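You operate a simulated robot arm through the tools that you are given. There is no shell and no other tool. Be economical: measure what you need, move in short steps, check, and stop when the job is done.

You are at the controls of a simulated two-armed robot. One attempt, no reset.

## Task
Open the middle tray, put the blue mould on the top of the middle tray and shut the tray again. Then take the red mould and leave it on top of the pale board. Then fetch the warped tile and set it on the square tile on the top of the cupboard bench. The order counts.

It is judged by the outcome, as a careful person would: the job done as asked, and still so three seconds after it is handed in. It fails if anything else is knocked over, pushed out of place, dropped, spilled or broken.

## Robot
Two 7-joint arms with two-finger parallel grippers on one trunk, on a base that drives. Base frame: it is fixed to the floor where the robot stands at the start and does not move with it; the origin is under the middle of the robot, x ahead of it, y to its left, z up. Lengths are in m, angles in degrees, forces in N, time in s.
The left shoulder is at the start at [0.11, 0.169, 1.511], the right one opposite. With the tool pointing down near the work surface each hand reaches from about 0.1 to 0.64 m from the robot's upright axis, wherever it stands, measured 20 degrees to its own side. Places, roughly: blue mould [-1.75, -1.25, 1]; middle tray [0.7, -0.2, 0.9]; pale board (34x20x4 cm) [-0.3, 1.4, 0.7]; red mould [-1.5, -1.5, 1]; square tile (10x10x2 cm) [0.7, 5.2, 0.9]; top of the middle tray [0.7, -0.2, 0.9]; warped tile (10x5x3 cm) [2.6, 2.5, 0.8]. Payload 1.57 kg a hand.
The TCP of each hand is the grasp point between the finger pads, 0.03 m short of the fingertips. In the tool frame z runs along the fingers and y along their closing line. Largest opening 0.08 m; finger width 0.017, thickness 0.012; the body of the gripper, 0.04 by 0.082 m, starts 0.08 m behind the TCP.
Orientation is that of the tool frame in the base frame, as a unit quaternion [x, y, z, w]. With the fingers straight down and closing along the base's y, the tool's x points along the base's -x, its y along +y and its z along -z.

## Interface
- The arms move only by the tool jog_arm. It takes "left_motion", "right_motion" or both (then of equal length, played together; a hand with none holds still); each is a list that holds one entry, the list of rows, each a list of 7 numbers: the shift along the tool's x, y, z in units of 400 mm (1.0 is 400 mm), then the turn, a rotation vector about the tool's x, y, z in units of 90 degrees (1.0 is 90 degrees), then the closure, from 0 (fully open) to 1 (shut). In form: [[[tx, ty, tz, wx, wy, wz, grip], ...]]. A call has 1 to 10 rows; each row is the pose to reach, as a shift and turn from the pose commanded when the call began, along the tool's axes at that moment. A call with a number of a shift or a turn outside -1 to 1 is refused whole. Rows are played at 5 a second. More than 0.05 m and 8.6 degrees between two rows, or a gripper value outside its range, and nothing of the call is played. Where a pose cannot be reached the arm comes as near as it can. A force on the tool above 40 N (or 10 N above the force at the start of the call, whichever is more), or a blocked arm, ends the call early, and 0.2 s more pass. Each finger travels about 0.072 m/s and halts on what it meets, pressing with about 23 N; the grip force reading is that of the motor and also rises with nothing between the fingers. The clock runs only during rows and for 0.2 s after the last one: add rows that repeat a pose to give the fingers time. It gives the time, the measured TCP pose, the force on the tool (base axes), the opening and the grip force at its end, in the units of the frame above (readings bear some noise), with the torque about the TCP (base axes, N m) and any sound that the robot's microphone picked up, and new pictures: "show" is both (left out), scene, wrist or none (wrist: the cameras of the hands that moved).
- Cameras (640 x 400 px; columns grow to the right, rows downward): "scene" is now at [0.1487, -0.0062, 1.6965]; the picture's right is [0.03, -1.00, 0.00], its down [-0.82, -0.03, -0.57] and it looks along [0.57, 0.02, -0.82] (base axes); focal length 250 px, centre (320, 200). "left" rides on the left gripper at [0.072, 0.007, -0.122] in its tool frame; the picture's right is [-0.09, 1.00, 0.00], its down [-0.84, -0.08, -0.54] and it looks along [-0.54, -0.05, 0.84] (tool axes); focal length 238 px, centre (320, 200). "right" rides on the right gripper at [0.072, -0.007, -0.122] in its tool frame; the picture's right is [0.09, 1.00, 0.00], its down [-0.84, 0.08, -0.54] and it looks along [-0.54, 0.05, 0.84] (tool axes); focal length 238 px, centre (320, 200). There is no depth. A picture from a camera that has moved, and an enlarged one, comes with that camera's place and axes in the base frame and with its lens. The place of the scene camera against the robot may be out by one fixed shift of up to 0.018 m in any direction.
- lift_body(by): slides the trunk up (or, below 0, down) by that many m; the arms and the scene camera ride with it, the base frame stays. It gives what a move gives, with no picture.
- base_move(legs): drives the robot by 1 to 6 legs, each [ahead, left, turn to the left] in m, m and degrees, along the robot's own axes; the way and the turn of a leg run together, so that a leg with both is an arc; at most 1.5 m and 180 degrees a leg. The arms and the cameras ride along, it lands a little off, and it stops where it bumps. It gives what a move gives, and a new picture of the scene camera.
- turn_head(pan, tilt): turns the head with the scene camera to pan (to the left, within 86 degrees either way) and tilt (down, from -29 to 69), counted from straight ahead of the robot. It gives what a move gives, and a new picture of the scene camera.
- enlarge(camera, box): a new picture of the part [left, top, right, bottom] of that camera's present view, enlarged. The clock stands still meanwhile.
- hand_in(): hands the job in; it is judged then, once.

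Work in short steps. Places have to be worked out from the pictures, the camera data and where the tool is seen: move nearer, look again, correct. Check each grasp and each placing, and mend what went wrong. You have 165 turns and 260 pictures in all, those below and enlarged ones among them. Open the grippers and draw the arms clear of the work before you hand the job in, unless the task says otherwise; then end with one line.

The tools are called by a JSON object that holds its "api" and its "payload". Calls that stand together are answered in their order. jog_arm: Moves the arms, as the interface text tells. Its arguments: {"type":"object","properties":{"left_motion":{"type":"array"},"right_motion":{"type":"array"},"show":{"type":"string","enum":["both","scene","wrist","none"]}},"required":[]} The other tools are called the same way: lift_body (by) slides the trunk up or down; base_move (legs) drives the base; turn_head (pan, tilt) turns the head that bears the scene camera; enlarge (camera, box) takes an enlarged picture of a part of a camera's view; hand_in () hands the job in.

At the start:

```text
time: 0.0
left_position: [0.6074, 0.3719, 1.25]
left_ee_rot: [0.0, 1.0, 0.0, 0.0]
left_wrist_force: [0.4, -0.5, 0.4]
left_moment: [0.0, 0.0, -0.01]
left_gripper_width: 0.08
left_grip_force: 0.1
right_position: [0.4195, -0.1132, 1.0008]
right_ee_rot: [-0.001, 1.0, 0.001, 0.001]
right_wrist_force: [0.4, -0.5, 0.8]
right_moment: [0.04, -0.01, -0.01]
right_gripper_width: 0.0801
right_grip_force: 0.1
trunk travel left (down, up): [-0.825, 0.065]
robot x, y, heading: [0.0006, 0.0014, -0.0]
head pan, tilt: [2.0, 54.9]
```

scene: 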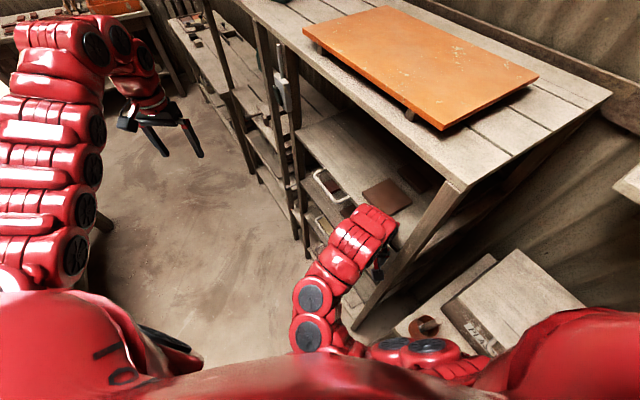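
right: 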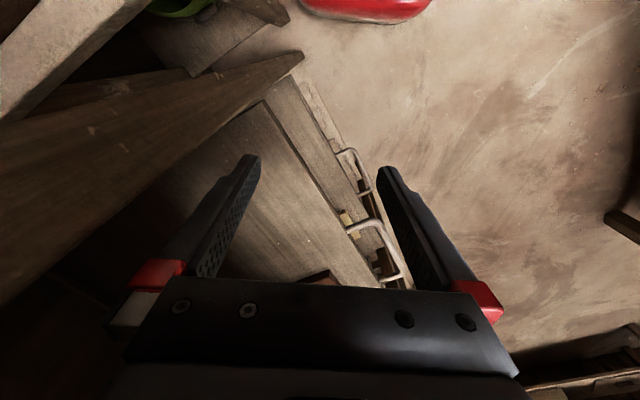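
left: 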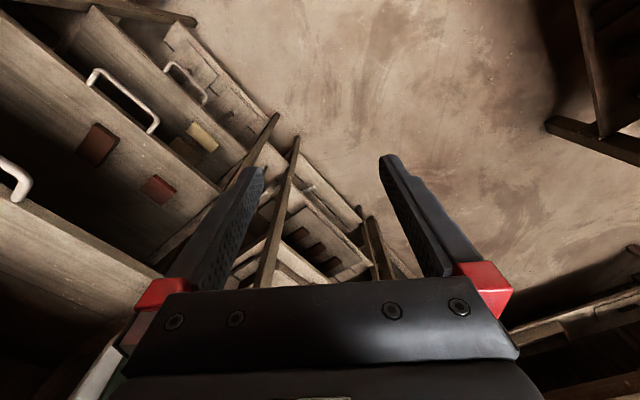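

The scene shows a bench at an angle with shelves/trays below its top. I look around with the head first to understand the layout.

{"api": "turn_head", "payload": {"pan": -20, "tilt": 35}}

{"api": "turn_head", "payload": {"pan": 60, "tilt": 25}}

{"api": "turn_head", "payload": {"pan": -86, "tilt": 30}}

```text
time: 0.9
left_position: [0.6058, 0.3726, 1.2506]
left_ee_rot: [0.0, 1.0, 0.001, 0.0]
left_wrist_force: [-0.2, 0.3, -0.2]
left_moment: [-0.04, 0.0, -0.01]
left_gripper_width: 0.0799
left_grip_force: 0.1
right_position: [0.4208, -0.112, 1.0002]
right_ee_rot: [-0.001, 1.0, 0.001, 0.0]
right_wrist_force: [0.0, -0.2, -0.9]
right_moment: [0.01, -0.03, -0.03]
right_gripper_width: 0.0803
right_grip_force: 0.1
trunk travel left (down, up): [-0.825, 0.065]
robot x, y, heading: [-0.0005, -0.0003, -0.1]
head pan, tilt: [-20.0, 35.0]
camera scene: at [0.1593, -0.0387, 1.7246], right [-0.34, -0.94, 0.0], down [-0.54, 0.2, -0.82], along [0.77, -0.28, -0.57], focal length 250 px, centre (320, 200)
```

scene: 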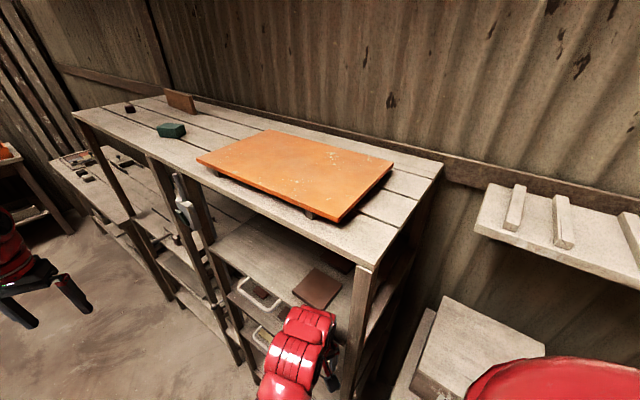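

```text
time: 2.4
left_position: [0.6071, 0.3713, 1.2499]
left_ee_rot: [0.0, 1.0, -0.001, 0.0]
left_wrist_force: [0.1, 0.3, 0.0]
left_moment: [0.02, 0.0, 0.0]
left_gripper_width: 0.08
left_grip_force: 0.0
right_position: [0.4196, -0.1124, 0.9996]
right_ee_rot: [-0.001, 1.0, 0.001, 0.0]
right_wrist_force: [0.6, 0.3, -0.2]
right_moment: [-0.01, -0.02, 0.0]
right_gripper_width: 0.08
right_grip_force: 0.0
trunk travel left (down, up): [-0.825, 0.065]
robot x, y, heading: [-0.0018, 0.0022, -0.1]
head pan, tilt: [60.0, 25.0]
camera scene: at [0.1227, 0.0711, 1.7405], right [0.87, -0.5, 0.0], down [-0.21, -0.37, -0.91], along [0.45, 0.78, -0.42], focal length 250 px, centre (320, 200)
```

scene: 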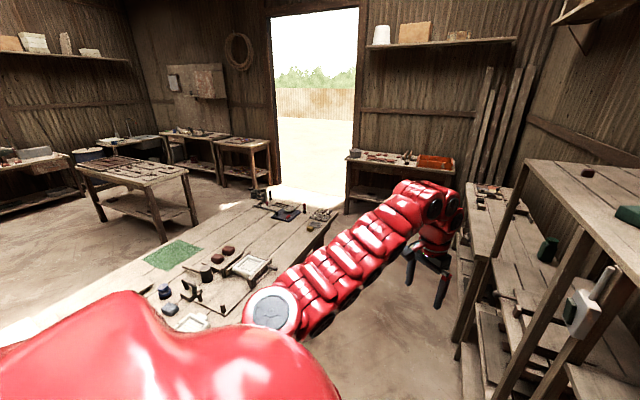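

```text
time: 4.7
left_position: [0.6055, 0.3724, 1.2494]
left_ee_rot: [0.0, 1.0, 0.0, 0.0]
left_wrist_force: [0.1, 0.7, 0.2]
left_moment: [0.01, -0.02, -0.01]
left_gripper_width: 0.08
left_grip_force: 0.1
right_position: [0.4194, -0.1139, 1.0008]
right_ee_rot: [-0.001, 1.0, 0.0, 0.001]
right_wrist_force: [-0.3, -0.4, 0.6]
right_moment: [0.01, -0.02, -0.03]
right_gripper_width: 0.0798
right_grip_force: 0.1
trunk travel left (down, up): [-0.825, 0.065]
robot x, y, heading: [0.0002, 0.0019, -0.1]
head pan, tilt: [-85.9, 30.0]
camera scene: at [0.083, -0.0989, 1.7325], right [-1.0, -0.07, 0.0], down [-0.04, 0.5, -0.87], along [0.06, -0.86, -0.5], focal length 250 px, centre (320, 200)
```

scene: 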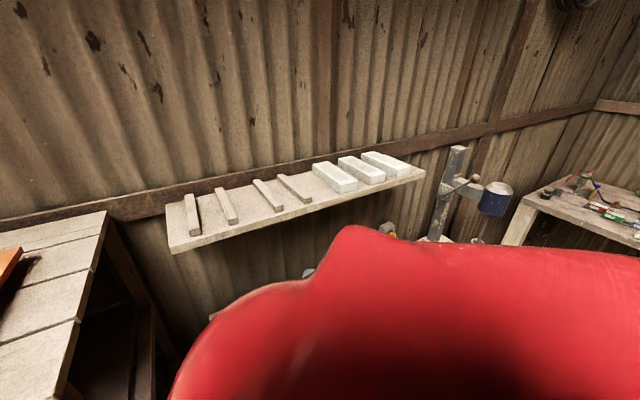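

I look closely at the tray region, at the side of the nearby bench.

{"api": "turn_head", "payload": {"pan": -20, "tilt": 50}}

{"api": "enlarge", "payload": {"camera": "scene", "box": [160, 100, 400, 300]}}

{"api": "enlarge", "payload": {"camera": "right", "box": [200, 60, 460, 320]}}

```text
time: 6.1
left_position: [0.6064, 0.3721, 1.2496]
left_ee_rot: [0.0, 1.0, 0.0, 0.0]
left_wrist_force: [0.7, -0.3, -0.5]
left_moment: [0.02, 0.01, 0.0]
left_gripper_width: 0.0801
left_grip_force: 0.1
right_position: [0.4202, -0.1131, 0.999]
right_ee_rot: [-0.001, 1.0, 0.0, 0.0]
right_wrist_force: [0.2, -0.5, 0.4]
right_moment: [0.01, -0.02, 0.0]
right_gripper_width: 0.0801
right_grip_force: 0.1
trunk travel left (down, up): [-0.825, 0.065]
robot x, y, heading: [-0.0006, 0.0014, 0.2]
head pan, tilt: [-20.0, 50.0]
camera scene: at [0.1489, -0.0351, 1.703], right [-0.34, -0.94, 0.0], down [-0.72, 0.26, -0.64], along [0.6, -0.22, -0.77], focal length 250 px, centre (320, 200)
```

scene: 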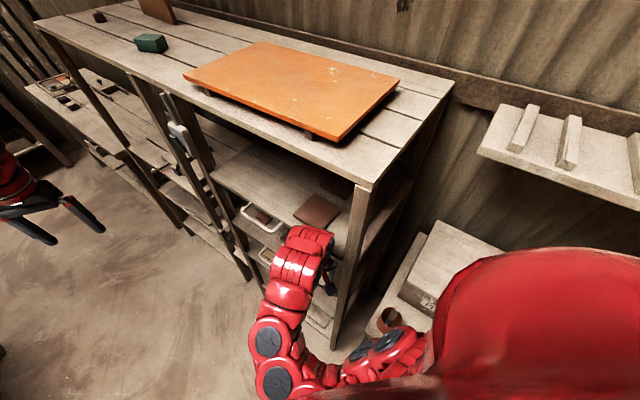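

```text
2.00 times, centred on (280, 200) of scene
camera zoom: at [0.1489, -0.0351, 1.703], right [-0.34, -0.94, 0.0], down [-0.72, 0.26, -0.64], along [0.6, -0.22, -0.77], focal length 499 px, centre (400, 200)
```

zoom: 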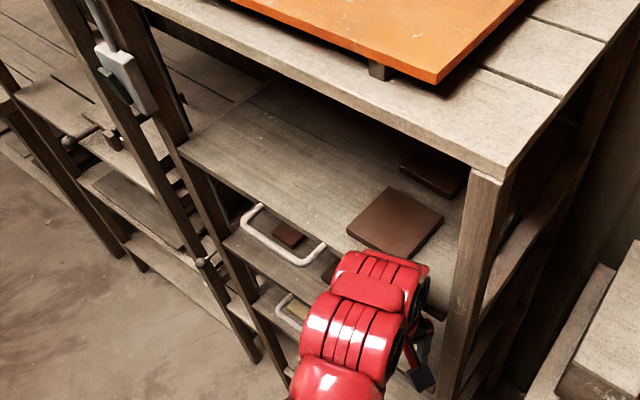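

```text
1.54 times, centred on (330, 190) of right
camera zoom: at [0.348, -0.1194, 1.1219], right [-0.09, 1.0, 0.0], down [0.84, 0.08, 0.54], along [0.54, 0.05, -0.84], focal length 367 px, centre (305, 215)
```

zoom: 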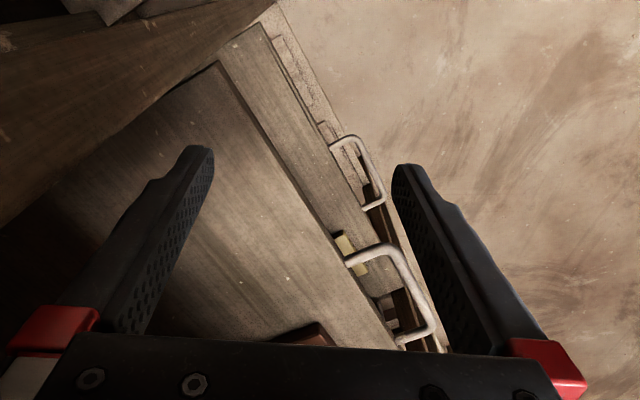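

The trays' handles face up-left of the robot; the bench runs at about 34° in the base frame, so I must face about −56°. I back off into the aisle (away from the bench) and then turn right.

{"api": "base_move", "payload": {"legs": [[-0.17, 0.25, 0]]}}

{"api": "base_move", "payload": {"legs": [[0, 0, -56]]}}

{"api": "turn_head", "payload": {"pan": 0, "tilt": 45}}

```text
time: 8.1
left_position: [0.4304, 0.6271, 1.2494]
left_ee_rot: [-0.004, 1.0, 0.001, 0.0]
left_wrist_force: [-0.7, -0.8, -0.2]
left_moment: [0.03, 0.02, 0.01]
left_gripper_width: 0.08
left_grip_force: 0.0
right_position: [0.2456, 0.142, 0.9993]
right_ee_rot: [-0.003, 1.0, -0.001, 0.001]
right_wrist_force: [0.6, 0.5, 1.0]
right_moment: [0.01, -0.01, -0.02]
right_gripper_width: 0.08
right_grip_force: 0.0
trunk travel left (down, up): [-0.825, 0.065]
robot x, y, heading: [-0.1736, 0.2531, 0.6]
head pan, tilt: [-20.0, 50.0]
camera scene: at [-0.0252, 0.2168, 1.7029], right [-0.34, -0.94, 0.0], down [-0.72, 0.26, -0.64], along [0.61, -0.22, -0.77], focal length 250 px, centre (320, 200)
```

scene: 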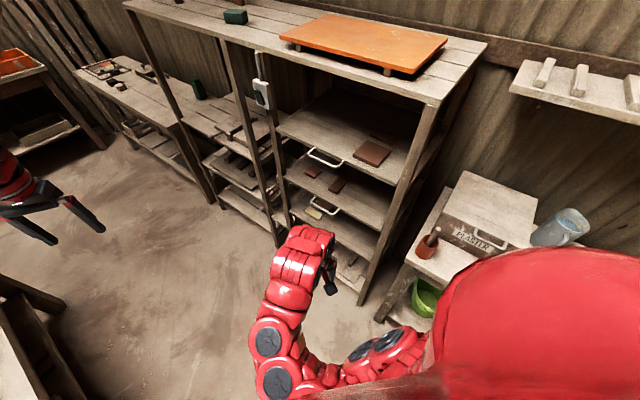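

```text
time: 11.0
left_position: [0.4831, -0.0203, 1.2491]
left_ee_rot: [0.453, 0.891, 0.0, 0.0]
left_wrist_force: [-0.3, 0.0, -0.6]
left_moment: [0.02, 0.01, 0.02]
left_gripper_width: 0.08
left_grip_force: 0.1
right_position: [-0.019, -0.1541, 0.9999]
right_ee_rot: [0.453, 0.892, 0.0, 0.0]
right_wrist_force: [-0.2, -0.3, -0.5]
right_moment: [0.0, 0.0, 0.02]
right_gripper_width: 0.0801
right_grip_force: 0.1
trunk travel left (down, up): [-0.825, 0.065]
robot x, y, heading: [-0.1774, 0.2491, -53.8]
head pan, tilt: [-20.0, 50.0]
camera scene: at [-0.1098, 0.1042, 1.703], right [-0.96, -0.28, 0.0], down [-0.21, 0.74, -0.64], along [0.18, -0.62, -0.77], focal length 250 px, centre (320, 200)
```

scene: 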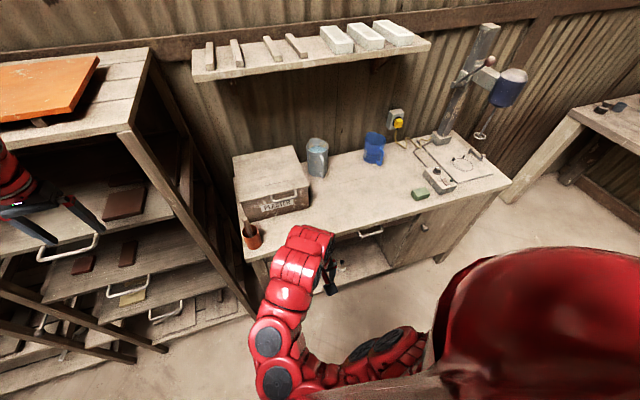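

```text
time: 11.8
left_position: [0.4832, -0.0202, 1.2503]
left_ee_rot: [0.454, 0.891, 0.001, 0.0]
left_wrist_force: [-0.4, 0.1, 0.6]
left_moment: [0.01, 0.0, 0.01]
left_gripper_width: 0.0801
left_grip_force: 0.1
right_position: [-0.0183, -0.1533, 1.0002]
right_ee_rot: [0.452, 0.892, 0.0, -0.001]
right_wrist_force: [0.3, 0.3, 0.6]
right_moment: [-0.01, 0.01, -0.04]
right_gripper_width: 0.08
right_grip_force: 0.1
trunk travel left (down, up): [-0.825, 0.065]
robot x, y, heading: [-0.1746, 0.2505, -54.1]
head pan, tilt: [0.0, 45.0]
camera scene: at [-0.0835, 0.1124, 1.7099], right [-0.81, -0.59, 0.0], down [-0.42, 0.57, -0.71], along [0.42, -0.57, -0.71], focal length 250 px, centre (320, 200)
```

scene: 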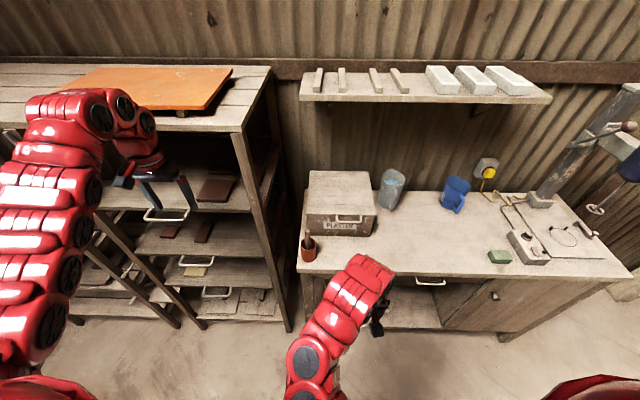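

Three stacked trays appear on the left. I enlarge to identify the middle tray.

{"api": "enlarge", "payload": {"camera": "scene", "box": [60, 120, 300, 340]}}

{"api": "enlarge", "payload": {"camera": "left", "box": [0, 0, 640, 400]}}

```text
1.82 times, centred on (180, 230) of scene
camera zoom: at [-0.0835, 0.1124, 1.7099], right [-0.81, -0.59, 0.0], down [-0.42, 0.57, -0.71], along [0.42, -0.57, -0.71], focal length 454 px, centre (574, 146)
```

zoom: 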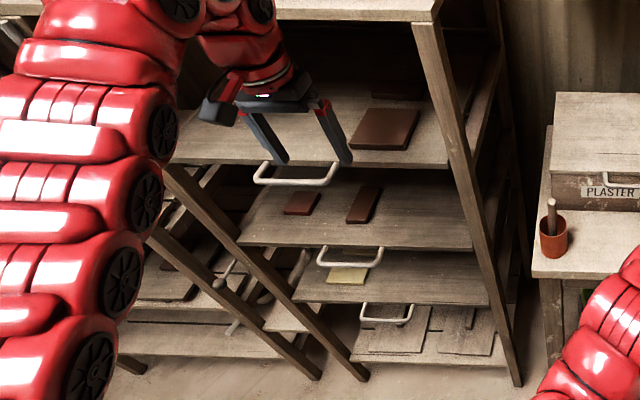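

```text
1.00 times, centred on (320, 200) of left (not enlarged: the box is as wide or as high as the picture)
camera zoom: at [0.4445, 0.0424, 1.3716], right [0.86, 0.51, 0.0], down [0.43, -0.72, 0.54], along [0.28, -0.47, -0.84], focal length 238 px, centre (320, 200)
```

zoom: 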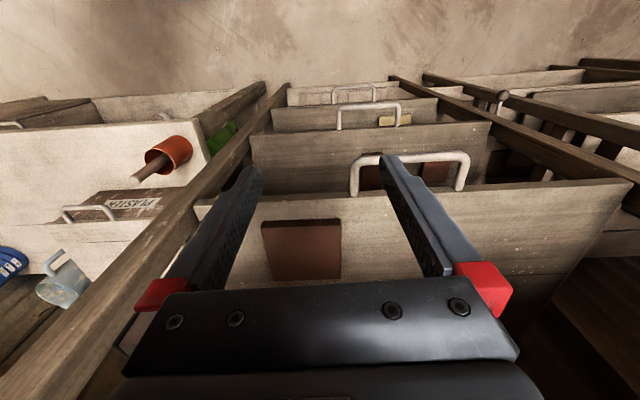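

The middle tray is the second board down, with the brown blocks, front edge roughly at (0.59,-0.04, ~0.9) and bench normal at −55.8°. I shift left (and slightly back) to use the left hand, lowering the trunk afterwards.

{"api": "base_move", "payload": {"legs": [[-0.06, 0.2, -1.7]]}}

{"api": "jog_arm", "payload": {"left_motion": [[[0.1, 0, 0, 0, 0, 0, 0], [0.2, 0, 0, 0, 0, 0, 0], [0.3, 0, 0, 0, 0, 0, 0], [0.4, 0, 0, 0, 0, 0, 0]]], "show": "scene"}}

```text
time: 13.4
left_position: [0.6019, 0.1253, 1.2496]
left_ee_rot: [0.466, 0.885, 0.0, 0.0]
left_wrist_force: [0.2, -0.5, -0.3]
left_moment: [0.02, 0.02, -0.01]
left_gripper_width: 0.08
left_grip_force: 0.2
right_position: [0.0973, 0.0047, 0.9997]
right_ee_rot: [0.466, 0.885, 0.001, -0.001]
right_wrist_force: [0.0, -0.4, -0.9]
right_moment: [-0.02, -0.02, 0.01]
right_gripper_width: 0.0802
right_grip_force: 0.2
trunk travel left (down, up): [-0.825, 0.065]
robot x, y, heading: [-0.0496, 0.4136, -55.8]
head pan, tilt: [0.0, 45.0]
camera scene: at [0.0398, 0.2727, 1.7099], right [-0.83, -0.56, 0.0], down [-0.4, 0.58, -0.71], along [0.4, -0.58, -0.71], focal length 250 px, centre (320, 200)
```

scene: 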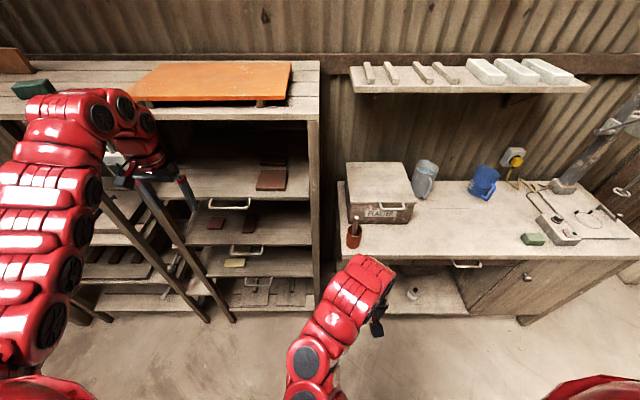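

```text
time: 14.4
left_position: [0.6172, 0.1994, 1.2424]
left_ee_rot: [0.466, 0.885, 0.0, 0.0]
left_wrist_force: [-0.6, 0.1, -0.3]
left_moment: [-0.02, 0.0, 0.01]
left_gripper_width: 0.0801
left_grip_force: 0.0
left hand out of reach, approached as far as the arm can: row 1, 2, 3, 4
right_position: [0.0955, 0.0059, 1.0004]
right_ee_rot: [0.467, 0.884, -0.001, 0.001]
right_wrist_force: [-0.9, -0.1, -0.5]
right_moment: [0.01, 0.02, -0.03]
right_gripper_width: 0.0802
right_grip_force: 0.0
trunk travel left (down, up): [-0.825, 0.065]
robot x, y, heading: [-0.0489, 0.4203, -55.6]
head pan, tilt: [0.0, 45.0]
camera scene: at [0.0397, 0.2737, 1.71], right [-0.83, -0.56, 0.0], down [-0.4, 0.58, -0.71], along [0.4, -0.58, -0.71], focal length 250 px, centre (320, 200)
```

scene: 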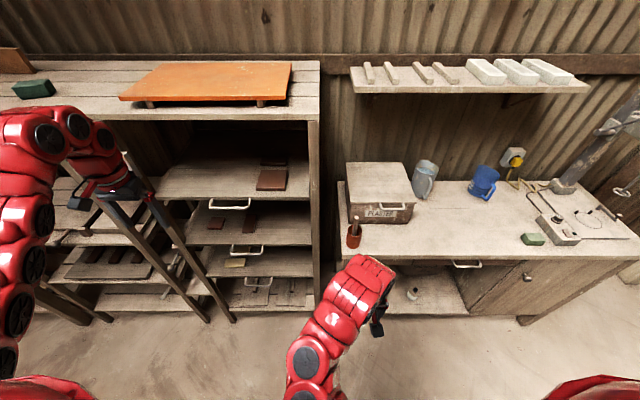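

Triangulation puts the middle handle at about (0.584,-0.016,0.885); relative to the robot 0.72 ahead and 0.28 left. I lower the trunk to bring the left arm to handle height.

{"api": "lift_body", "payload": {"by": -0.3}}

{"api": "turn_head", "payload": {"pan": 20, "tilt": 35}}

```text
time: 17.4
left_position: [0.6173, 0.1976, 0.9438]
left_ee_rot: [0.466, 0.885, 0.0, 0.0]
left_wrist_force: [-0.3, -0.8, 0.2]
left_moment: [0.01, -0.01, -0.03]
left_gripper_width: 0.0801
left_grip_force: 0.1
right_position: [0.0978, 0.0054, 0.6996]
right_ee_rot: [0.467, 0.884, 0.0, -0.001]
right_wrist_force: [0.8, -0.1, 0.9]
right_moment: [-0.01, 0.01, -0.01]
right_gripper_width: 0.08
right_grip_force: 0.0
trunk travel left (down, up): [-0.525, 0.365]
robot x, y, heading: [-0.0477, 0.4187, -55.7]
head pan, tilt: [0.0, 45.0]
```

```text
time: 18.3
left_position: [0.6172, 0.1987, 0.9438]
left_ee_rot: [0.466, 0.885, 0.0, 0.001]
left_wrist_force: [1.2, -0.3, 0.0]
left_moment: [0.04, 0.03, -0.01]
left_gripper_width: 0.0799
left_grip_force: 0.0
right_position: [0.0969, 0.006, 0.6999]
right_ee_rot: [0.466, 0.885, -0.001, 0.0]
right_wrist_force: [0.5, -0.1, 0.1]
right_moment: [-0.02, 0.01, 0.04]
right_gripper_width: 0.0802
right_grip_force: 0.1
trunk travel left (down, up): [-0.525, 0.365]
robot x, y, heading: [-0.0477, 0.4156, -55.5]
head pan, tilt: [20.0, 35.0]
camera scene: at [0.0662, 0.2894, 1.4247], right [-0.58, -0.81, 0.0], down [-0.47, 0.33, -0.82], along [0.67, -0.48, -0.57], focal length 250 px, centre (320, 200)
```

scene: 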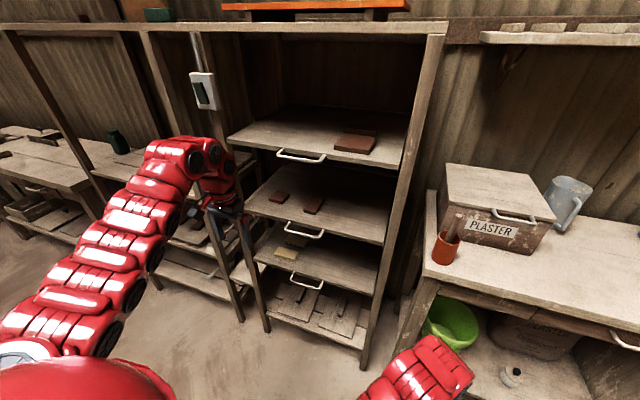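

Clear view: middle handle in line with my estimate (z≈0.88). I now rotate the left hand in place toward pointing at the bench with fingers closing vertically (first half of the 120° turn).

{"api": "jog_arm", "payload": {"left_motion": [[[0, 0, 0, -0.055, -0.055, 0.055, 0], [0, 0, 0, -0.11, -0.11, 0.11, 0], [0, 0, 0, -0.165, -0.165, 0.165, 0], [0, 0, 0, -0.22, -0.22, 0.22, 0], [0, 0, 0, -0.275, -0.275, 0.275, 0], [0, 0, 0, -0.33, -0.33, 0.33, 0], [0, 0, 0, -0.385, -0.385, 0.385, 0]]], "show": "scene"}}

```text
time: 19.9
left_position: [0.617, 0.1995, 0.9376]
left_ee_rot: [0.661, 0.63, 0.122, 0.388]
left_wrist_force: [-1.0, 3.0, 0.8]
left_moment: [-0.19, 0.02, -0.17]
left_gripper_width: 0.0798
left_grip_force: 0.0
left hand out of reach, approached as far as the arm can: row 1, 2, 3, 4
right_position: [0.0972, 0.007, 0.7007]
right_ee_rot: [0.466, 0.885, -0.001, 0.001]
right_wrist_force: [0.6, -0.2, 0.0]
right_moment: [-0.02, 0.01, -0.02]
right_gripper_width: 0.0799
right_grip_force: 0.0
trunk travel left (down, up): [-0.525, 0.365]
robot x, y, heading: [-0.0492, 0.4149, -55.5]
head pan, tilt: [20.0, 35.0]
camera scene: at [0.0651, 0.2911, 1.4251], right [-0.58, -0.81, 0.0], down [-0.47, 0.33, -0.82], along [0.67, -0.48, -0.57], focal length 250 px, centre (320, 200)
```

scene: 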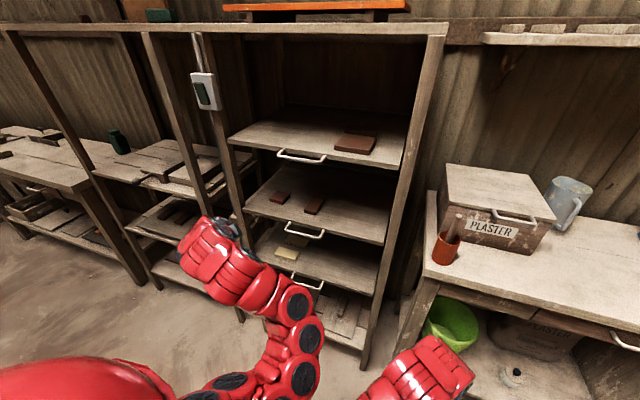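

The arm flipped elbow inward but no clear contact. I finish the rotation and check.

{"api": "jog_arm", "payload": {"left_motion": [[[0, 0, 0, -0.055, -0.055, 0.055, 0], [0, 0, 0, -0.11, -0.11, 0.11, 0], [0, 0, 0, -0.165, -0.165, 0.165, 0], [0, 0, 0, -0.22, -0.22, 0.22, 0], [0, 0, 0, -0.275, -0.275, 0.275, 0], [0, 0, 0, -0.33, -0.33, 0.33, 0], [0, 0, 0, -0.385, -0.385, 0.385, 0], [0, 0, 0, -0.385, -0.385, 0.385, 0]]]}}

```text
time: 21.7
left_position: [0.6182, 0.1997, 0.9456]
left_ee_rot: [0.676, 0.209, 0.209, 0.675]
left_wrist_force: [0.3, -0.3, 0.1]
left_moment: [0.03, 0.02, -0.01]
left_gripper_width: 0.0797
left_grip_force: 0.1
left hand out of reach, approached as far as the arm can: row 1, 2, 3, 4, 5, 6
right_position: [0.0965, 0.0062, 0.7002]
right_ee_rot: [0.466, 0.885, 0.0, 0.0]
right_wrist_force: [-0.4, 0.1, 0.7]
right_moment: [-0.03, -0.03, 0.02]
right_gripper_width: 0.0799
right_grip_force: 0.1
trunk travel left (down, up): [-0.525, 0.365]
robot x, y, heading: [-0.0439, 0.4166, -55.7]
head pan, tilt: [20.0, 35.0]
camera scene: at [0.066, 0.2895, 1.4248], right [-0.58, -0.81, 0.0], down [-0.47, 0.33, -0.82], along [0.67, -0.48, -0.57], focal length 250 px, centre (320, 200)
camera left: at [0.6068, 0.3404, 0.9523], right [-0.08, -0.05, 1.0], down [-1.0, -0.03, -0.08], along [0.03, -1.0, -0.05], focal length 238 px, centre (320, 200)
```

scene: 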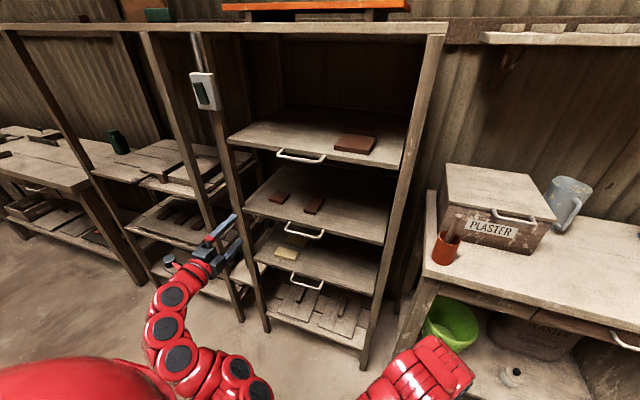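
left: 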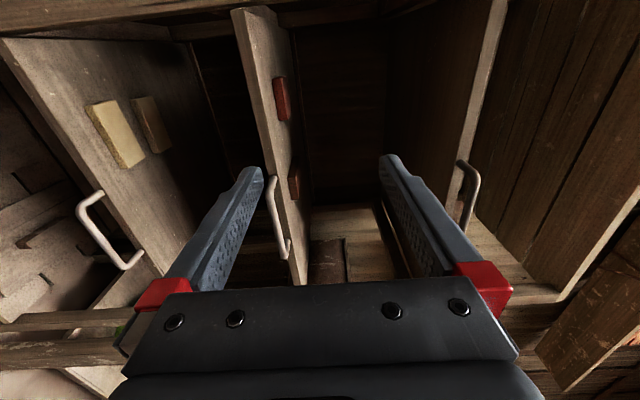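

The hand now points at the bench with vertical closure; the wrist view puts the handle at ~(0.593,-0.016,0.873). I align laterally and vertically, stopping short of it.

{"api": "jog_arm", "payload": {"left_motion": [[[-0.08, -0.04, 0, 0, 0, 0, 0], [-0.16, -0.08, 0, 0, 0, 0, 0], [-0.24, -0.12, 0.04, 0, 0, 0, 0], [-0.32, -0.16, 0.08, 0, 0, 0, 0], [-0.3625, -0.175, 0.13, 0, 0, 0, 0], [-0.3625, -0.175, 0.16, 0, 0, 0, 0], [-0.3625, -0.175, 0.16, 0, 0, 0, 0]]]}}

```text
time: 23.3
left_position: [0.5339, 0.0643, 0.8737]
left_ee_rot: [0.675, 0.209, 0.208, 0.676]
left_wrist_force: [1.4, 0.2, -0.1]
left_moment: [-0.03, 0.02, -0.01]
left_gripper_width: 0.0799
left_grip_force: 0.0
right_position: [0.097, 0.0054, 0.6996]
right_ee_rot: [0.466, 0.885, 0.001, 0.0]
right_wrist_force: [0.1, 0.2, 0.3]
right_moment: [0.02, -0.03, 0.01]
right_gripper_width: 0.0799
right_grip_force: 0.0
trunk travel left (down, up): [-0.525, 0.365]
robot x, y, heading: [-0.0472, 0.4149, -55.4]
head pan, tilt: [20.0, 35.0]
camera scene: at [0.0662, 0.2894, 1.4247], right [-0.58, -0.81, 0.0], down [-0.47, 0.33, -0.82], along [0.67, -0.48, -0.57], focal length 250 px, centre (320, 200)
camera left: at [0.5231, 0.2055, 0.8805], right [-0.08, -0.05, 1.0], down [-1.0, -0.02, -0.08], along [0.03, -1.0, -0.05], focal length 238 px, centre (320, 200)
```

scene: 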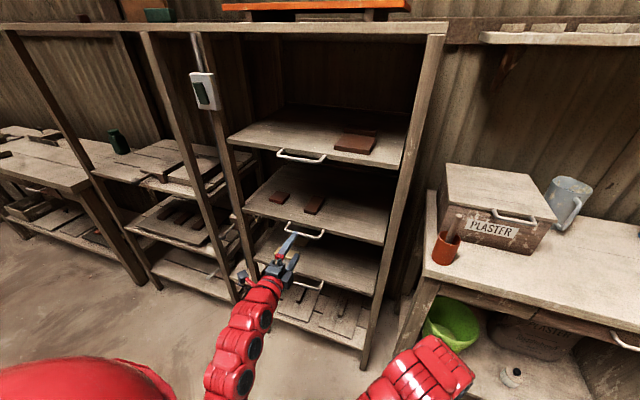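
left: 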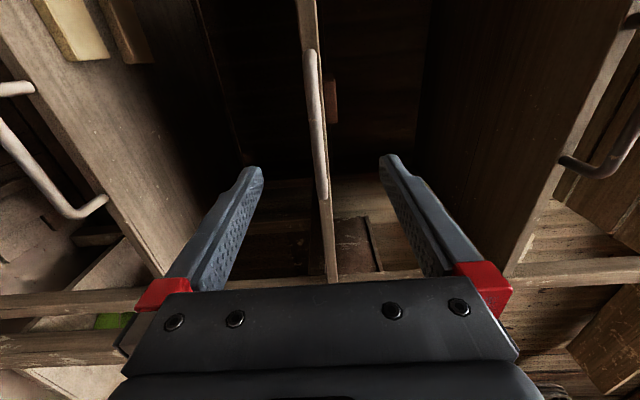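

The bar lies centred between the fingers, ~0.10 m ahead. I advance 0.085 m and check before closing.

{"api": "jog_arm", "payload": {"left_motion": [[[0, 0, 0.1, 0, 0, 0, 0], [0, 0, 0.2, 0, 0, 0, 0], [0, 0, 0.2125, 0, 0, 0, 0]]]}}

```text
time: 24.1
left_position: [0.5823, -0.0063, 0.873]
left_ee_rot: [0.675, 0.207, 0.208, 0.676]
left_wrist_force: [0.2, 0.1, 0.1]
left_moment: [0.0, -0.01, -0.01]
left_gripper_width: 0.0801
left_grip_force: 0.0
right_position: [0.0973, 0.0058, 0.7008]
right_ee_rot: [0.466, 0.885, 0.0, 0.0]
right_wrist_force: [0.5, 0.6, -0.3]
right_moment: [-0.02, -0.01, -0.04]
right_gripper_width: 0.08
right_grip_force: 0.0
trunk travel left (down, up): [-0.525, 0.365]
robot x, y, heading: [-0.0473, 0.4149, -55.6]
head pan, tilt: [20.0, 35.0]
camera scene: at [0.0661, 0.2897, 1.4248], right [-0.58, -0.81, 0.0], down [-0.47, 0.33, -0.82], along [0.67, -0.48, -0.57], focal length 250 px, centre (320, 200)
camera left: at [0.5726, 0.1347, 0.8805], right [-0.08, -0.05, 1.0], down [-1.0, -0.02, -0.08], along [0.03, -1.0, -0.05], focal length 238 px, centre (320, 200)
```

scene: 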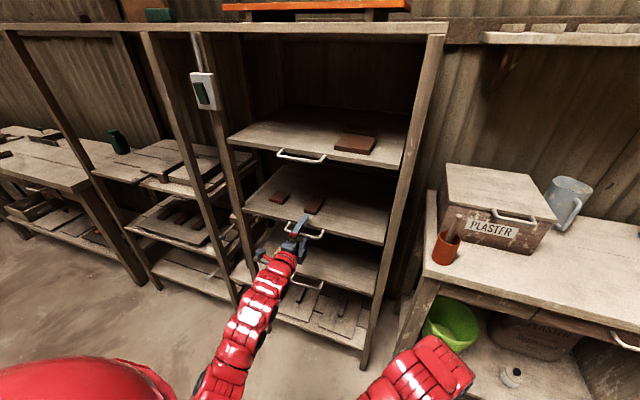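
left: 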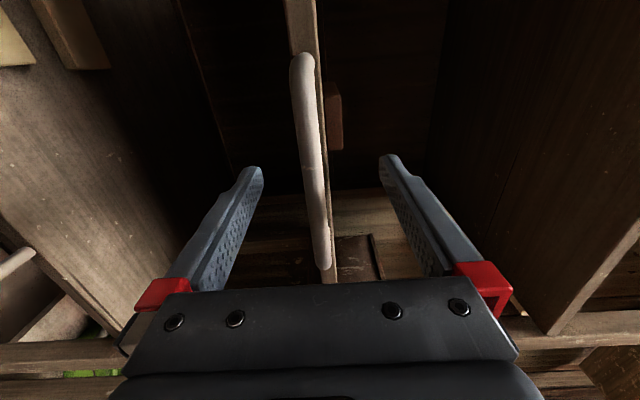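

Bar is ~2 cm past the TCP, inside the finger span. I advance 12 mm and close.

{"api": "jog_arm", "payload": {"left_motion": [[[0, -0.01, 0.03, 0, 0, 0, 0], [0, -0.01, 0.03, 0, 0, 0, 0.4], [0, -0.01, 0.03, 0, 0, 0, 0.7], [0, -0.01, 0.03, 0, 0, 0, 1], [0, -0.01, 0.03, 0, 0, 0, 1], [0, -0.01, 0.03, 0, 0, 0, 1], [0, -0.01, 0.03, 0, 0, 0, 1]]], "show": "wrist"}}

```text
time: 25.7
left_position: [0.586, -0.0158, 0.8725]
left_ee_rot: [0.674, 0.209, 0.208, 0.677]
left_wrist_force: [3.5, 0.2, 13.0]
left_moment: [-0.28, 0.21, 0.04]
left_gripper_width: 0.0158
left_grip_force: 31.8
right_position: [0.0978, 0.0055, 0.701]
right_ee_rot: [0.466, 0.885, -0.001, 0.0]
right_wrist_force: [0.1, 0.0, -0.1]
right_moment: [-0.02, 0.0, -0.02]
right_gripper_width: 0.0801
right_grip_force: 0.2
trunk travel left (down, up): [-0.525, 0.365]
robot x, y, heading: [-0.049, 0.4162, -55.3]
head pan, tilt: [20.0, 35.0]
camera left: at [0.5763, 0.1253, 0.8779], right [-0.08, -0.05, 1.0], down [-1.0, -0.02, -0.08], along [0.03, -1.0, -0.05], focal length 238 px, centre (320, 200)
```

left: 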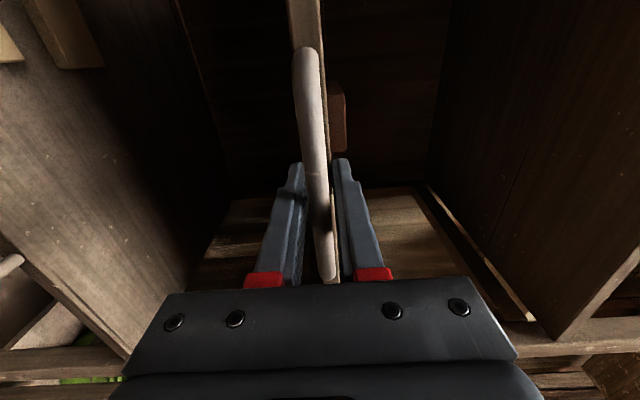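

Gripped (15.8 mm). The handle pushes the hand up a bit, so I raise slightly and pull out a small first bit.

{"api": "jog_arm", "payload": {"left_motion": [[[0, 0.008, -0.02, 0, 0, 0, 1], [0, 0.012, -0.08, 0, 0, 0, 1], [0, 0.012, -0.15, 0, 0, 0, 1], [0, 0.012, -0.2, 0, 0, 0, 1]]], "show": "both"}}

```text
time: 26.7
left_position: [0.5425, 0.0477, 0.8723]
left_ee_rot: [0.677, 0.208, 0.208, 0.674]
left_wrist_force: [-12.0, -6.0, -9.8]
left_moment: [0.27, -0.27, -0.09]
left_gripper_width: 0.0158
left_grip_force: 31.5
right_position: [0.0963, 0.0055, 0.6986]
right_ee_rot: [0.466, 0.885, 0.0, 0.0]
right_wrist_force: [-0.3, 0.1, 0.1]
right_moment: [-0.02, 0.0, -0.01]
right_gripper_width: 0.0798
right_grip_force: 0.0
trunk travel left (down, up): [-0.525, 0.365]
robot x, y, heading: [-0.0488, 0.4143, -55.8]
head pan, tilt: [20.0, 35.0]
camera scene: at [0.0656, 0.2881, 1.4245], right [-0.58, -0.81, 0.0], down [-0.47, 0.34, -0.82], along [0.67, -0.48, -0.57], focal length 250 px, centre (320, 200)
camera left: at [0.5323, 0.1897, 0.879], right [-0.07, -0.05, 1.0], down [-1.0, -0.02, -0.08], along [0.03, -1.0, -0.05], focal length 238 px, centre (320, 200)
```

scene: 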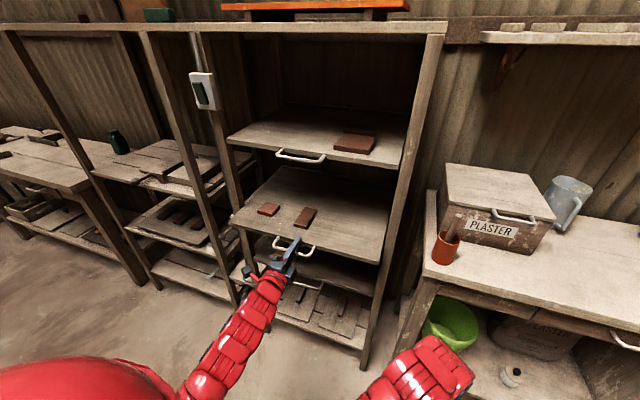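
left: 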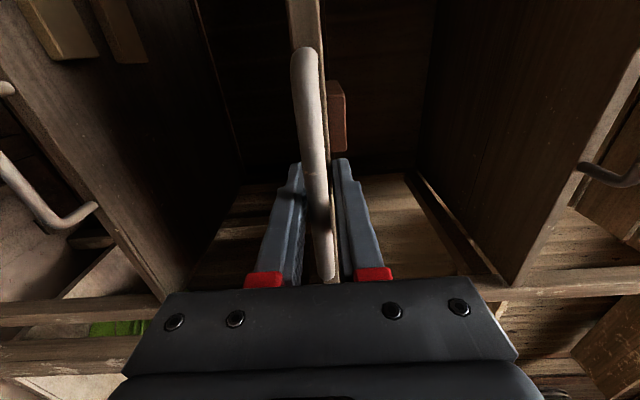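

The tray slides with its blocks on it. I ease out the side/vertical load slightly and pull further.

{"api": "jog_arm", "payload": {"left_motion": [[[-0.008, -0.006, -0.06, 0, 0, 0, 1], [-0.012, -0.006, -0.12, 0, 0, 0, 1], [-0.012, -0.006, -0.18, 0, 0, 0, 1], [-0.012, -0.006, -0.24, 0, 0, 0, 1], [-0.012, -0.006, -0.3, 0, 0, 0, 1]]], "show": "scene"}}

```text
time: 27.9
left_position: [0.492, 0.1222, 0.8715]
left_ee_rot: [0.674, 0.209, 0.21, 0.676]
left_wrist_force: [16.4, 11.4, 16.5]
left_moment: [0.03, -0.33, 0.98]
left_gripper_width: 0.0158
left_grip_force: 31.4
left hand out of reach, approached as far as the arm can: row 4, 5
right_position: [0.0974, 0.0065, 0.7019]
right_ee_rot: [0.465, 0.885, -0.001, 0.001]
right_wrist_force: [0.2, 0.4, 0.5]
right_moment: [0.02, 0.01, 0.02]
right_gripper_width: 0.0801
right_grip_force: 0.0
trunk travel left (down, up): [-0.525, 0.365]
robot x, y, heading: [-0.0448, 0.4154, -55.6]
head pan, tilt: [20.0, 35.0]
camera scene: at [0.0671, 0.2923, 1.4251], right [-0.58, -0.81, 0.0], down [-0.47, 0.33, -0.82], along [0.67, -0.48, -0.57], focal length 250 px, centre (320, 200)
```

scene: 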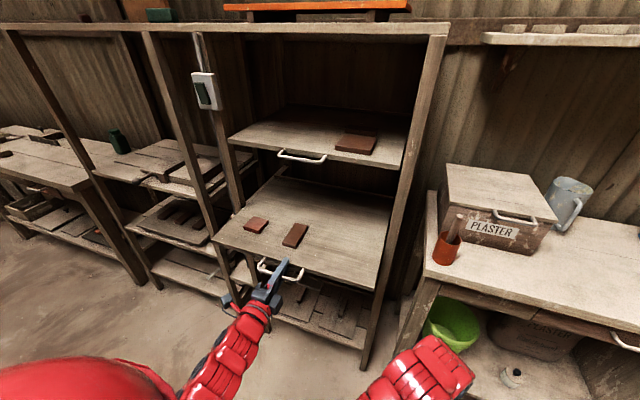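

Tray is ~17 cm out; the arm is at its inner limit, so I back the base gently for the rest.

{"api": "base_move", "payload": {"legs": [[-0.08, 0, 0]]}}

```text
time: 28.6
left_position: [0.4891, 0.1269, 0.8712]
left_ee_rot: [0.674, 0.211, 0.211, 0.676]
left_wrist_force: [-2.2, 1.1, -4.4]
left_moment: [0.29, 0.2, 0.18]
left_gripper_width: 0.0158
left_grip_force: 31.4
right_position: [0.0953, 0.0111, 0.6997]
right_ee_rot: [0.465, 0.885, -0.001, 0.0]
right_wrist_force: [0.2, -2.0, 0.0]
right_moment: [0.04, -0.01, 0.02]
right_gripper_width: 0.0799
right_grip_force: 0.3
trunk travel left (down, up): [-0.525, 0.365]
robot x, y, heading: [-0.0472, 0.4223, -55.4]
head pan, tilt: [20.0, 35.0]
stopped in leg 1: the force on the tool passed its limit at 44 N (the readings are from after the stop); the commanded pose is now the measured one
camera scene: at [0.0631, 0.2951, 1.4246], right [-0.58, -0.81, 0.0], down [-0.47, 0.33, -0.82], along [0.67, -0.48, -0.57], focal length 250 px, centre (320, 200)
```

scene: 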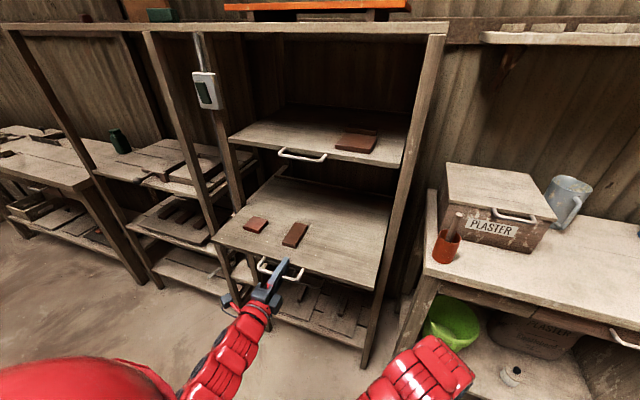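

Force spiked; maybe an acceleration jerk or the tray's end stop. I try a gentle arm pull of 3 cm to tell.

{"api": "jog_arm", "payload": {"left_motion": [[[0, 0, -0.025, 0, 0, 0, 1], [0, 0, -0.05, 0, 0, 0, 1], [0, 0, -0.075, 0, 0, 0, 1]]], "show": "none"}}

```text
time: 29.1
left_position: [0.4857, 0.1333, 0.8712]
left_ee_rot: [0.663, 0.218, 0.224, 0.68]
left_wrist_force: [-6.3, -1.6, 7.5]
left_moment: [-0.18, 0.38, -1.08]
left_gripper_width: 0.0158
left_grip_force: 31.3
left hand out of reach, approached as far as the arm can: row 1, 2
right_position: [0.0925, 0.0119, 0.7008]
right_ee_rot: [0.466, 0.885, -0.001, 0.001]
right_wrist_force: [-0.7, -0.7, 0.0]
right_moment: [0.04, 0.03, 0.0]
right_gripper_width: 0.0799
right_grip_force: 0.0
trunk travel left (down, up): [-0.525, 0.365]
robot x, y, heading: [-0.0483, 0.4211, -56.0]
head pan, tilt: [20.0, 35.0]
stopped in row 2 (left hand): the force on the tool passed its limit at 70 N (the readings are from after the stop); the commanded pose is now the measured one
```

The arm is in an awkward limit there. I try a tiny base retreat instead.

{"api": "base_move", "payload": {"legs": [[-0.02, 0, 0]]}}

```text
time: 29.9
left_position: [0.474, 0.151, 0.871]
left_ee_rot: [0.663, 0.217, 0.226, 0.68]
left_wrist_force: [-9.5, -8.3, 12.0]
left_moment: [-0.18, 0.22, -0.46]
left_gripper_width: 0.0157
left_grip_force: 31.6
right_position: [0.0809, 0.0252, 0.6999]
right_ee_rot: [0.467, 0.884, 0.0, 0.002]
right_wrist_force: [0.0, 1.3, 0.4]
right_moment: [-0.05, 0.01, 0.0]
right_gripper_width: 0.0797
right_grip_force: 0.0
trunk travel left (down, up): [-0.525, 0.365]
robot x, y, heading: [-0.0629, 0.4365, -55.5]
head pan, tilt: [20.0, 35.0]
camera scene: at [0.0488, 0.3107, 1.4251], right [-0.58, -0.81, 0.0], down [-0.46, 0.33, -0.82], along [0.67, -0.48, -0.57], focal length 250 px, centre (320, 200)
```

scene: 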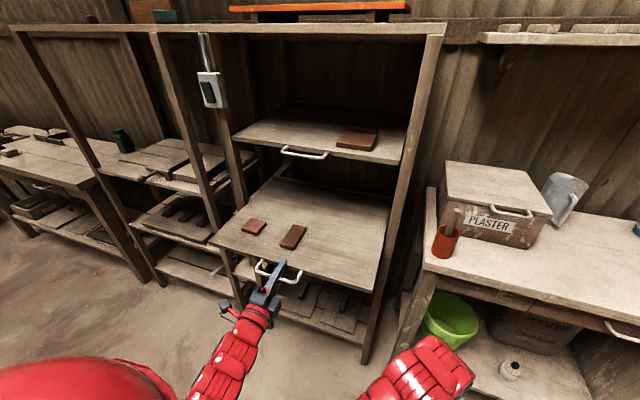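

Base retreat works (now ~20 cm out). Another small step.

{"api": "base_move", "payload": {"legs": [[-0.025, 0, 0], [-0.025, 0, 0]]}}

```text
time: 31.1
left_position: [0.4454, 0.1935, 0.8715]
left_ee_rot: [0.663, 0.217, 0.224, 0.681]
left_wrist_force: [-6.1, -6.7, 10.0]
left_moment: [-0.07, 0.21, -0.66]
left_gripper_width: 0.0157
left_grip_force: 31.4
right_position: [0.0538, 0.068, 0.6993]
right_ee_rot: [0.466, 0.885, 0.0, 0.001]
right_wrist_force: [-1.0, 0.0, -0.4]
right_moment: [-0.02, 0.0, 0.06]
right_gripper_width: 0.08
right_grip_force: 0.0
trunk travel left (down, up): [-0.525, 0.365]
robot x, y, heading: [-0.0914, 0.4754, -55.5]
head pan, tilt: [20.0, 35.0]
camera scene: at [0.0205, 0.3532, 1.4251], right [-0.58, -0.81, 0.0], down [-0.47, 0.33, -0.82], along [0.67, -0.48, -0.57], focal length 250 px, centre (320, 200)
```

scene: 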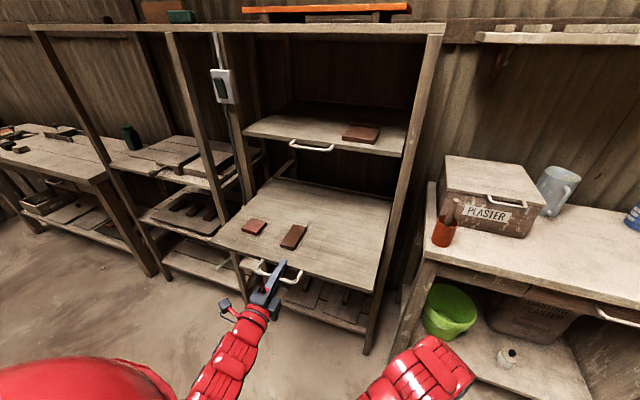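

The tray is ~25 cm out, enough. I open the gripper, and look to the left/back to see the clearance to the table behind me.

{"api": "jog_arm", "payload": {"left_motion": [[[0, 0, 0, 0, 0, 0, 0.6], [0, 0, 0, 0, 0, 0, 0.3], [0, 0, 0, 0, 0, 0, 0], [0, 0, 0, 0, 0, 0, 0], [0, 0, 0, 0, 0, 0, 0]]], "show": "none"}}

{"api": "turn_head", "payload": {"pan": 86, "tilt": 40}}

```text
time: 32.3
left_position: [0.4469, 0.1922, 0.8695]
left_ee_rot: [0.664, 0.217, 0.223, 0.68]
left_wrist_force: [0.6, 0.0, 0.6]
left_moment: [0.01, 0.02, -0.02]
left_gripper_width: 0.0801
left_grip_force: 0.1
right_position: [0.0536, 0.0678, 0.6993]
right_ee_rot: [0.465, 0.885, 0.0, 0.0]
right_wrist_force: [-0.2, 0.2, 1.0]
right_moment: [-0.01, -0.02, -0.01]
right_gripper_width: 0.0798
right_grip_force: 0.0
trunk travel left (down, up): [-0.525, 0.365]
robot x, y, heading: [-0.094, 0.4793, -55.6]
head pan, tilt: [20.0, 35.0]
```

```text
time: 33.7
left_position: [0.448, 0.1923, 0.8697]
left_ee_rot: [0.664, 0.218, 0.223, 0.679]
left_wrist_force: [0.6, 0.3, 0.4]
left_moment: [-0.04, -0.03, 0.0]
left_gripper_width: 0.0801
left_grip_force: 0.0
right_position: [0.0537, 0.0665, 0.6997]
right_ee_rot: [0.465, 0.885, 0.0, 0.0]
right_wrist_force: [0.8, -0.6, 0.0]
right_moment: [0.02, 0.0, 0.02]
right_gripper_width: 0.0801
right_grip_force: 0.1
trunk travel left (down, up): [-0.525, 0.365]
robot x, y, heading: [-0.0927, 0.4772, -55.7]
head pan, tilt: [85.9, 40.0]
camera scene: at [0.0248, 0.4464, 1.4172], right [0.51, -0.86, 0.0], down [-0.55, -0.32, -0.77], along [0.66, 0.39, -0.64], focal length 250 px, centre (320, 200)
```

scene: 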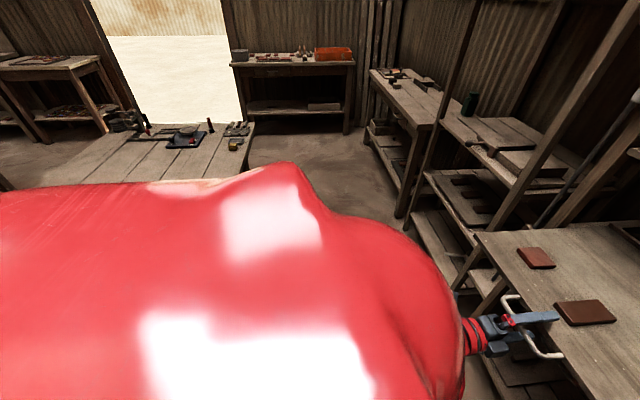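

The table edge is only about a quarter metre behind my axis, so no big retreat. I slip the open fingers sideways off the handle by moving the base right with a slight retreat.

{"api": "base_move", "payload": {"legs": [[-0.02, 0, 0], [-0.01, -0.12, 0]]}}

{"api": "turn_head", "payload": {"pan": 30, "tilt": 45}}

```text
time: 35.3
left_position: [0.3309, 0.1472, 0.8708]
left_ee_rot: [0.664, 0.218, 0.224, 0.68]
left_wrist_force: [-1.2, 0.2, 1.0]
left_moment: [-0.02, 0.02, 0.06]
left_gripper_width: 0.0801
left_grip_force: 0.1
right_position: [-0.062, 0.0251, 0.7001]
right_ee_rot: [0.466, 0.885, 0.0, 0.0]
right_wrist_force: [0.5, -0.3, -0.1]
right_moment: [0.0, -0.01, -0.01]
right_gripper_width: 0.0803
right_grip_force: 0.2
trunk travel left (down, up): [-0.525, 0.365]
robot x, y, heading: [-0.2053, 0.4351, -55.8]
head pan, tilt: [85.9, 40.0]
camera scene: at [-0.0916, 0.4032, 1.4173], right [0.51, -0.86, 0.0], down [-0.55, -0.32, -0.77], along [0.66, 0.39, -0.64], focal length 250 px, centre (320, 200)
```

scene: 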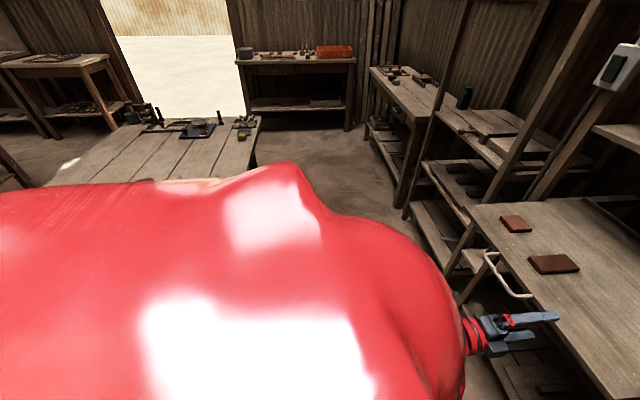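

```text
time: 36.6
left_position: [0.3326, 0.1498, 0.8696]
left_ee_rot: [0.664, 0.218, 0.224, 0.68]
left_wrist_force: [0.5, 0.1, -0.8]
left_moment: [-0.02, -0.02, 0.02]
left_gripper_width: 0.08
left_grip_force: 0.0
right_position: [-0.0605, 0.0253, 0.7002]
right_ee_rot: [0.466, 0.885, 0.0, 0.0]
right_wrist_force: [-0.2, -0.3, 0.1]
right_moment: [-0.01, 0.0, 0.0]
right_gripper_width: 0.0799
right_grip_force: 0.1
trunk travel left (down, up): [-0.525, 0.365]
robot x, y, heading: [-0.2092, 0.4405, -55.6]
head pan, tilt: [30.0, 45.0]
camera scene: at [-0.0903, 0.3259, 1.4099], right [-0.43, -0.9, 0.0], down [-0.64, 0.3, -0.71], along [0.64, -0.3, -0.71], focal length 250 px, centre (320, 200)
```

scene: 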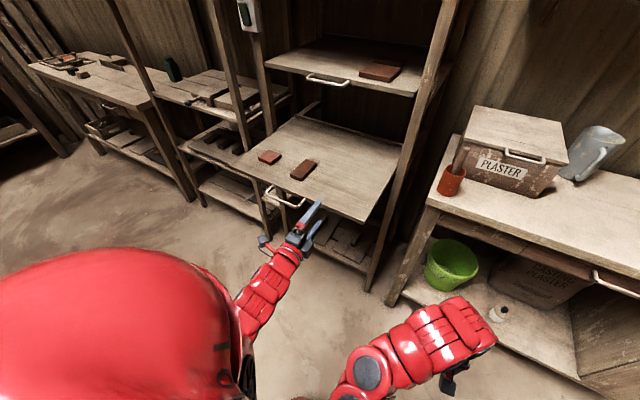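

Clear of the handle. I move further right along the aisle and look for the moulds.

{"api": "base_move", "payload": {"legs": [[0, -0.5, 0]]}}

{"api": "turn_head", "payload": {"pan": -70, "tilt": 25}}

```text
time: 39.4
left_position: [-0.0627, -0.1216, 0.8702]
left_ee_rot: [0.664, 0.218, 0.223, 0.68]
left_wrist_force: [-0.9, 0.2, 0.8]
left_moment: [0.0, -0.01, 0.01]
left_gripper_width: 0.0796
left_grip_force: 0.1
right_position: [-0.4563, -0.2443, 0.7001]
right_ee_rot: [0.466, 0.885, -0.001, -0.001]
right_wrist_force: [-0.8, 0.6, 0.7]
right_moment: [-0.04, -0.03, 0.0]
right_gripper_width: 0.0799
right_grip_force: 0.1
trunk travel left (down, up): [-0.525, 0.365]
robot x, y, heading: [-0.6, 0.1671, -55.4]
head pan, tilt: [30.0, 45.0]
camera scene: at [-0.485, 0.0556, 1.4099], right [-0.43, -0.9, 0.0], down [-0.64, 0.31, -0.71], along [0.64, -0.31, -0.71], focal length 250 px, centre (320, 200)
```

scene: 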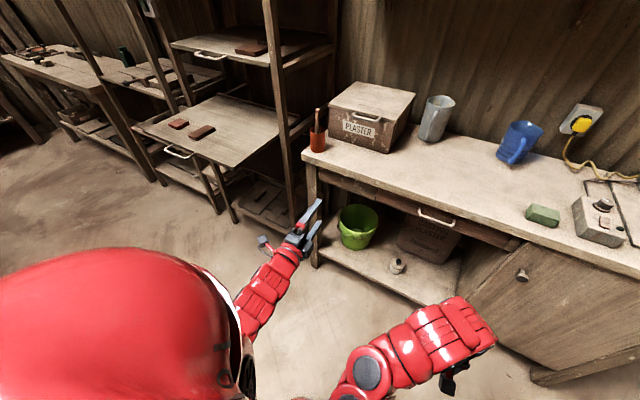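

```text
time: 41.2
left_position: [-0.0617, -0.1206, 0.8692]
left_ee_rot: [0.664, 0.219, 0.224, 0.679]
left_wrist_force: [0.3, 0.2, -0.3]
left_moment: [-0.01, 0.0, 0.01]
left_gripper_width: 0.0798
left_grip_force: 0.1
right_position: [-0.4556, -0.2439, 0.6992]
right_ee_rot: [0.467, 0.884, 0.0, 0.0]
right_wrist_force: [-0.5, 0.2, -0.8]
right_moment: [-0.01, 0.0, -0.02]
right_gripper_width: 0.0802
right_grip_force: 0.0
trunk travel left (down, up): [-0.525, 0.365]
robot x, y, heading: [-0.5981, 0.1642, -55.5]
head pan, tilt: [-70.0, 25.0]
camera scene: at [-0.6114, 0.0163, 1.4405], right [-0.81, 0.58, 0.0], down [0.25, 0.34, -0.91], along [-0.53, -0.74, -0.42], focal length 250 px, centre (320, 200)
```

scene: 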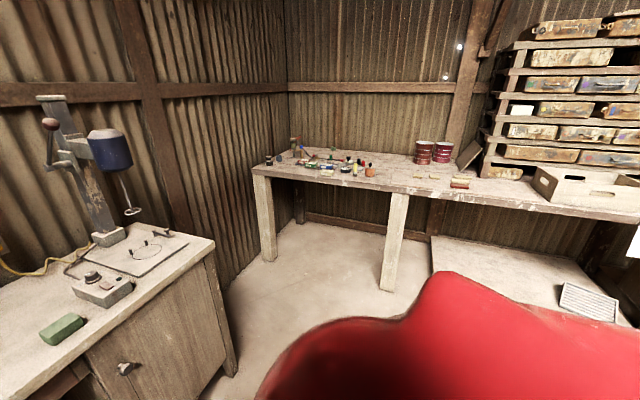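

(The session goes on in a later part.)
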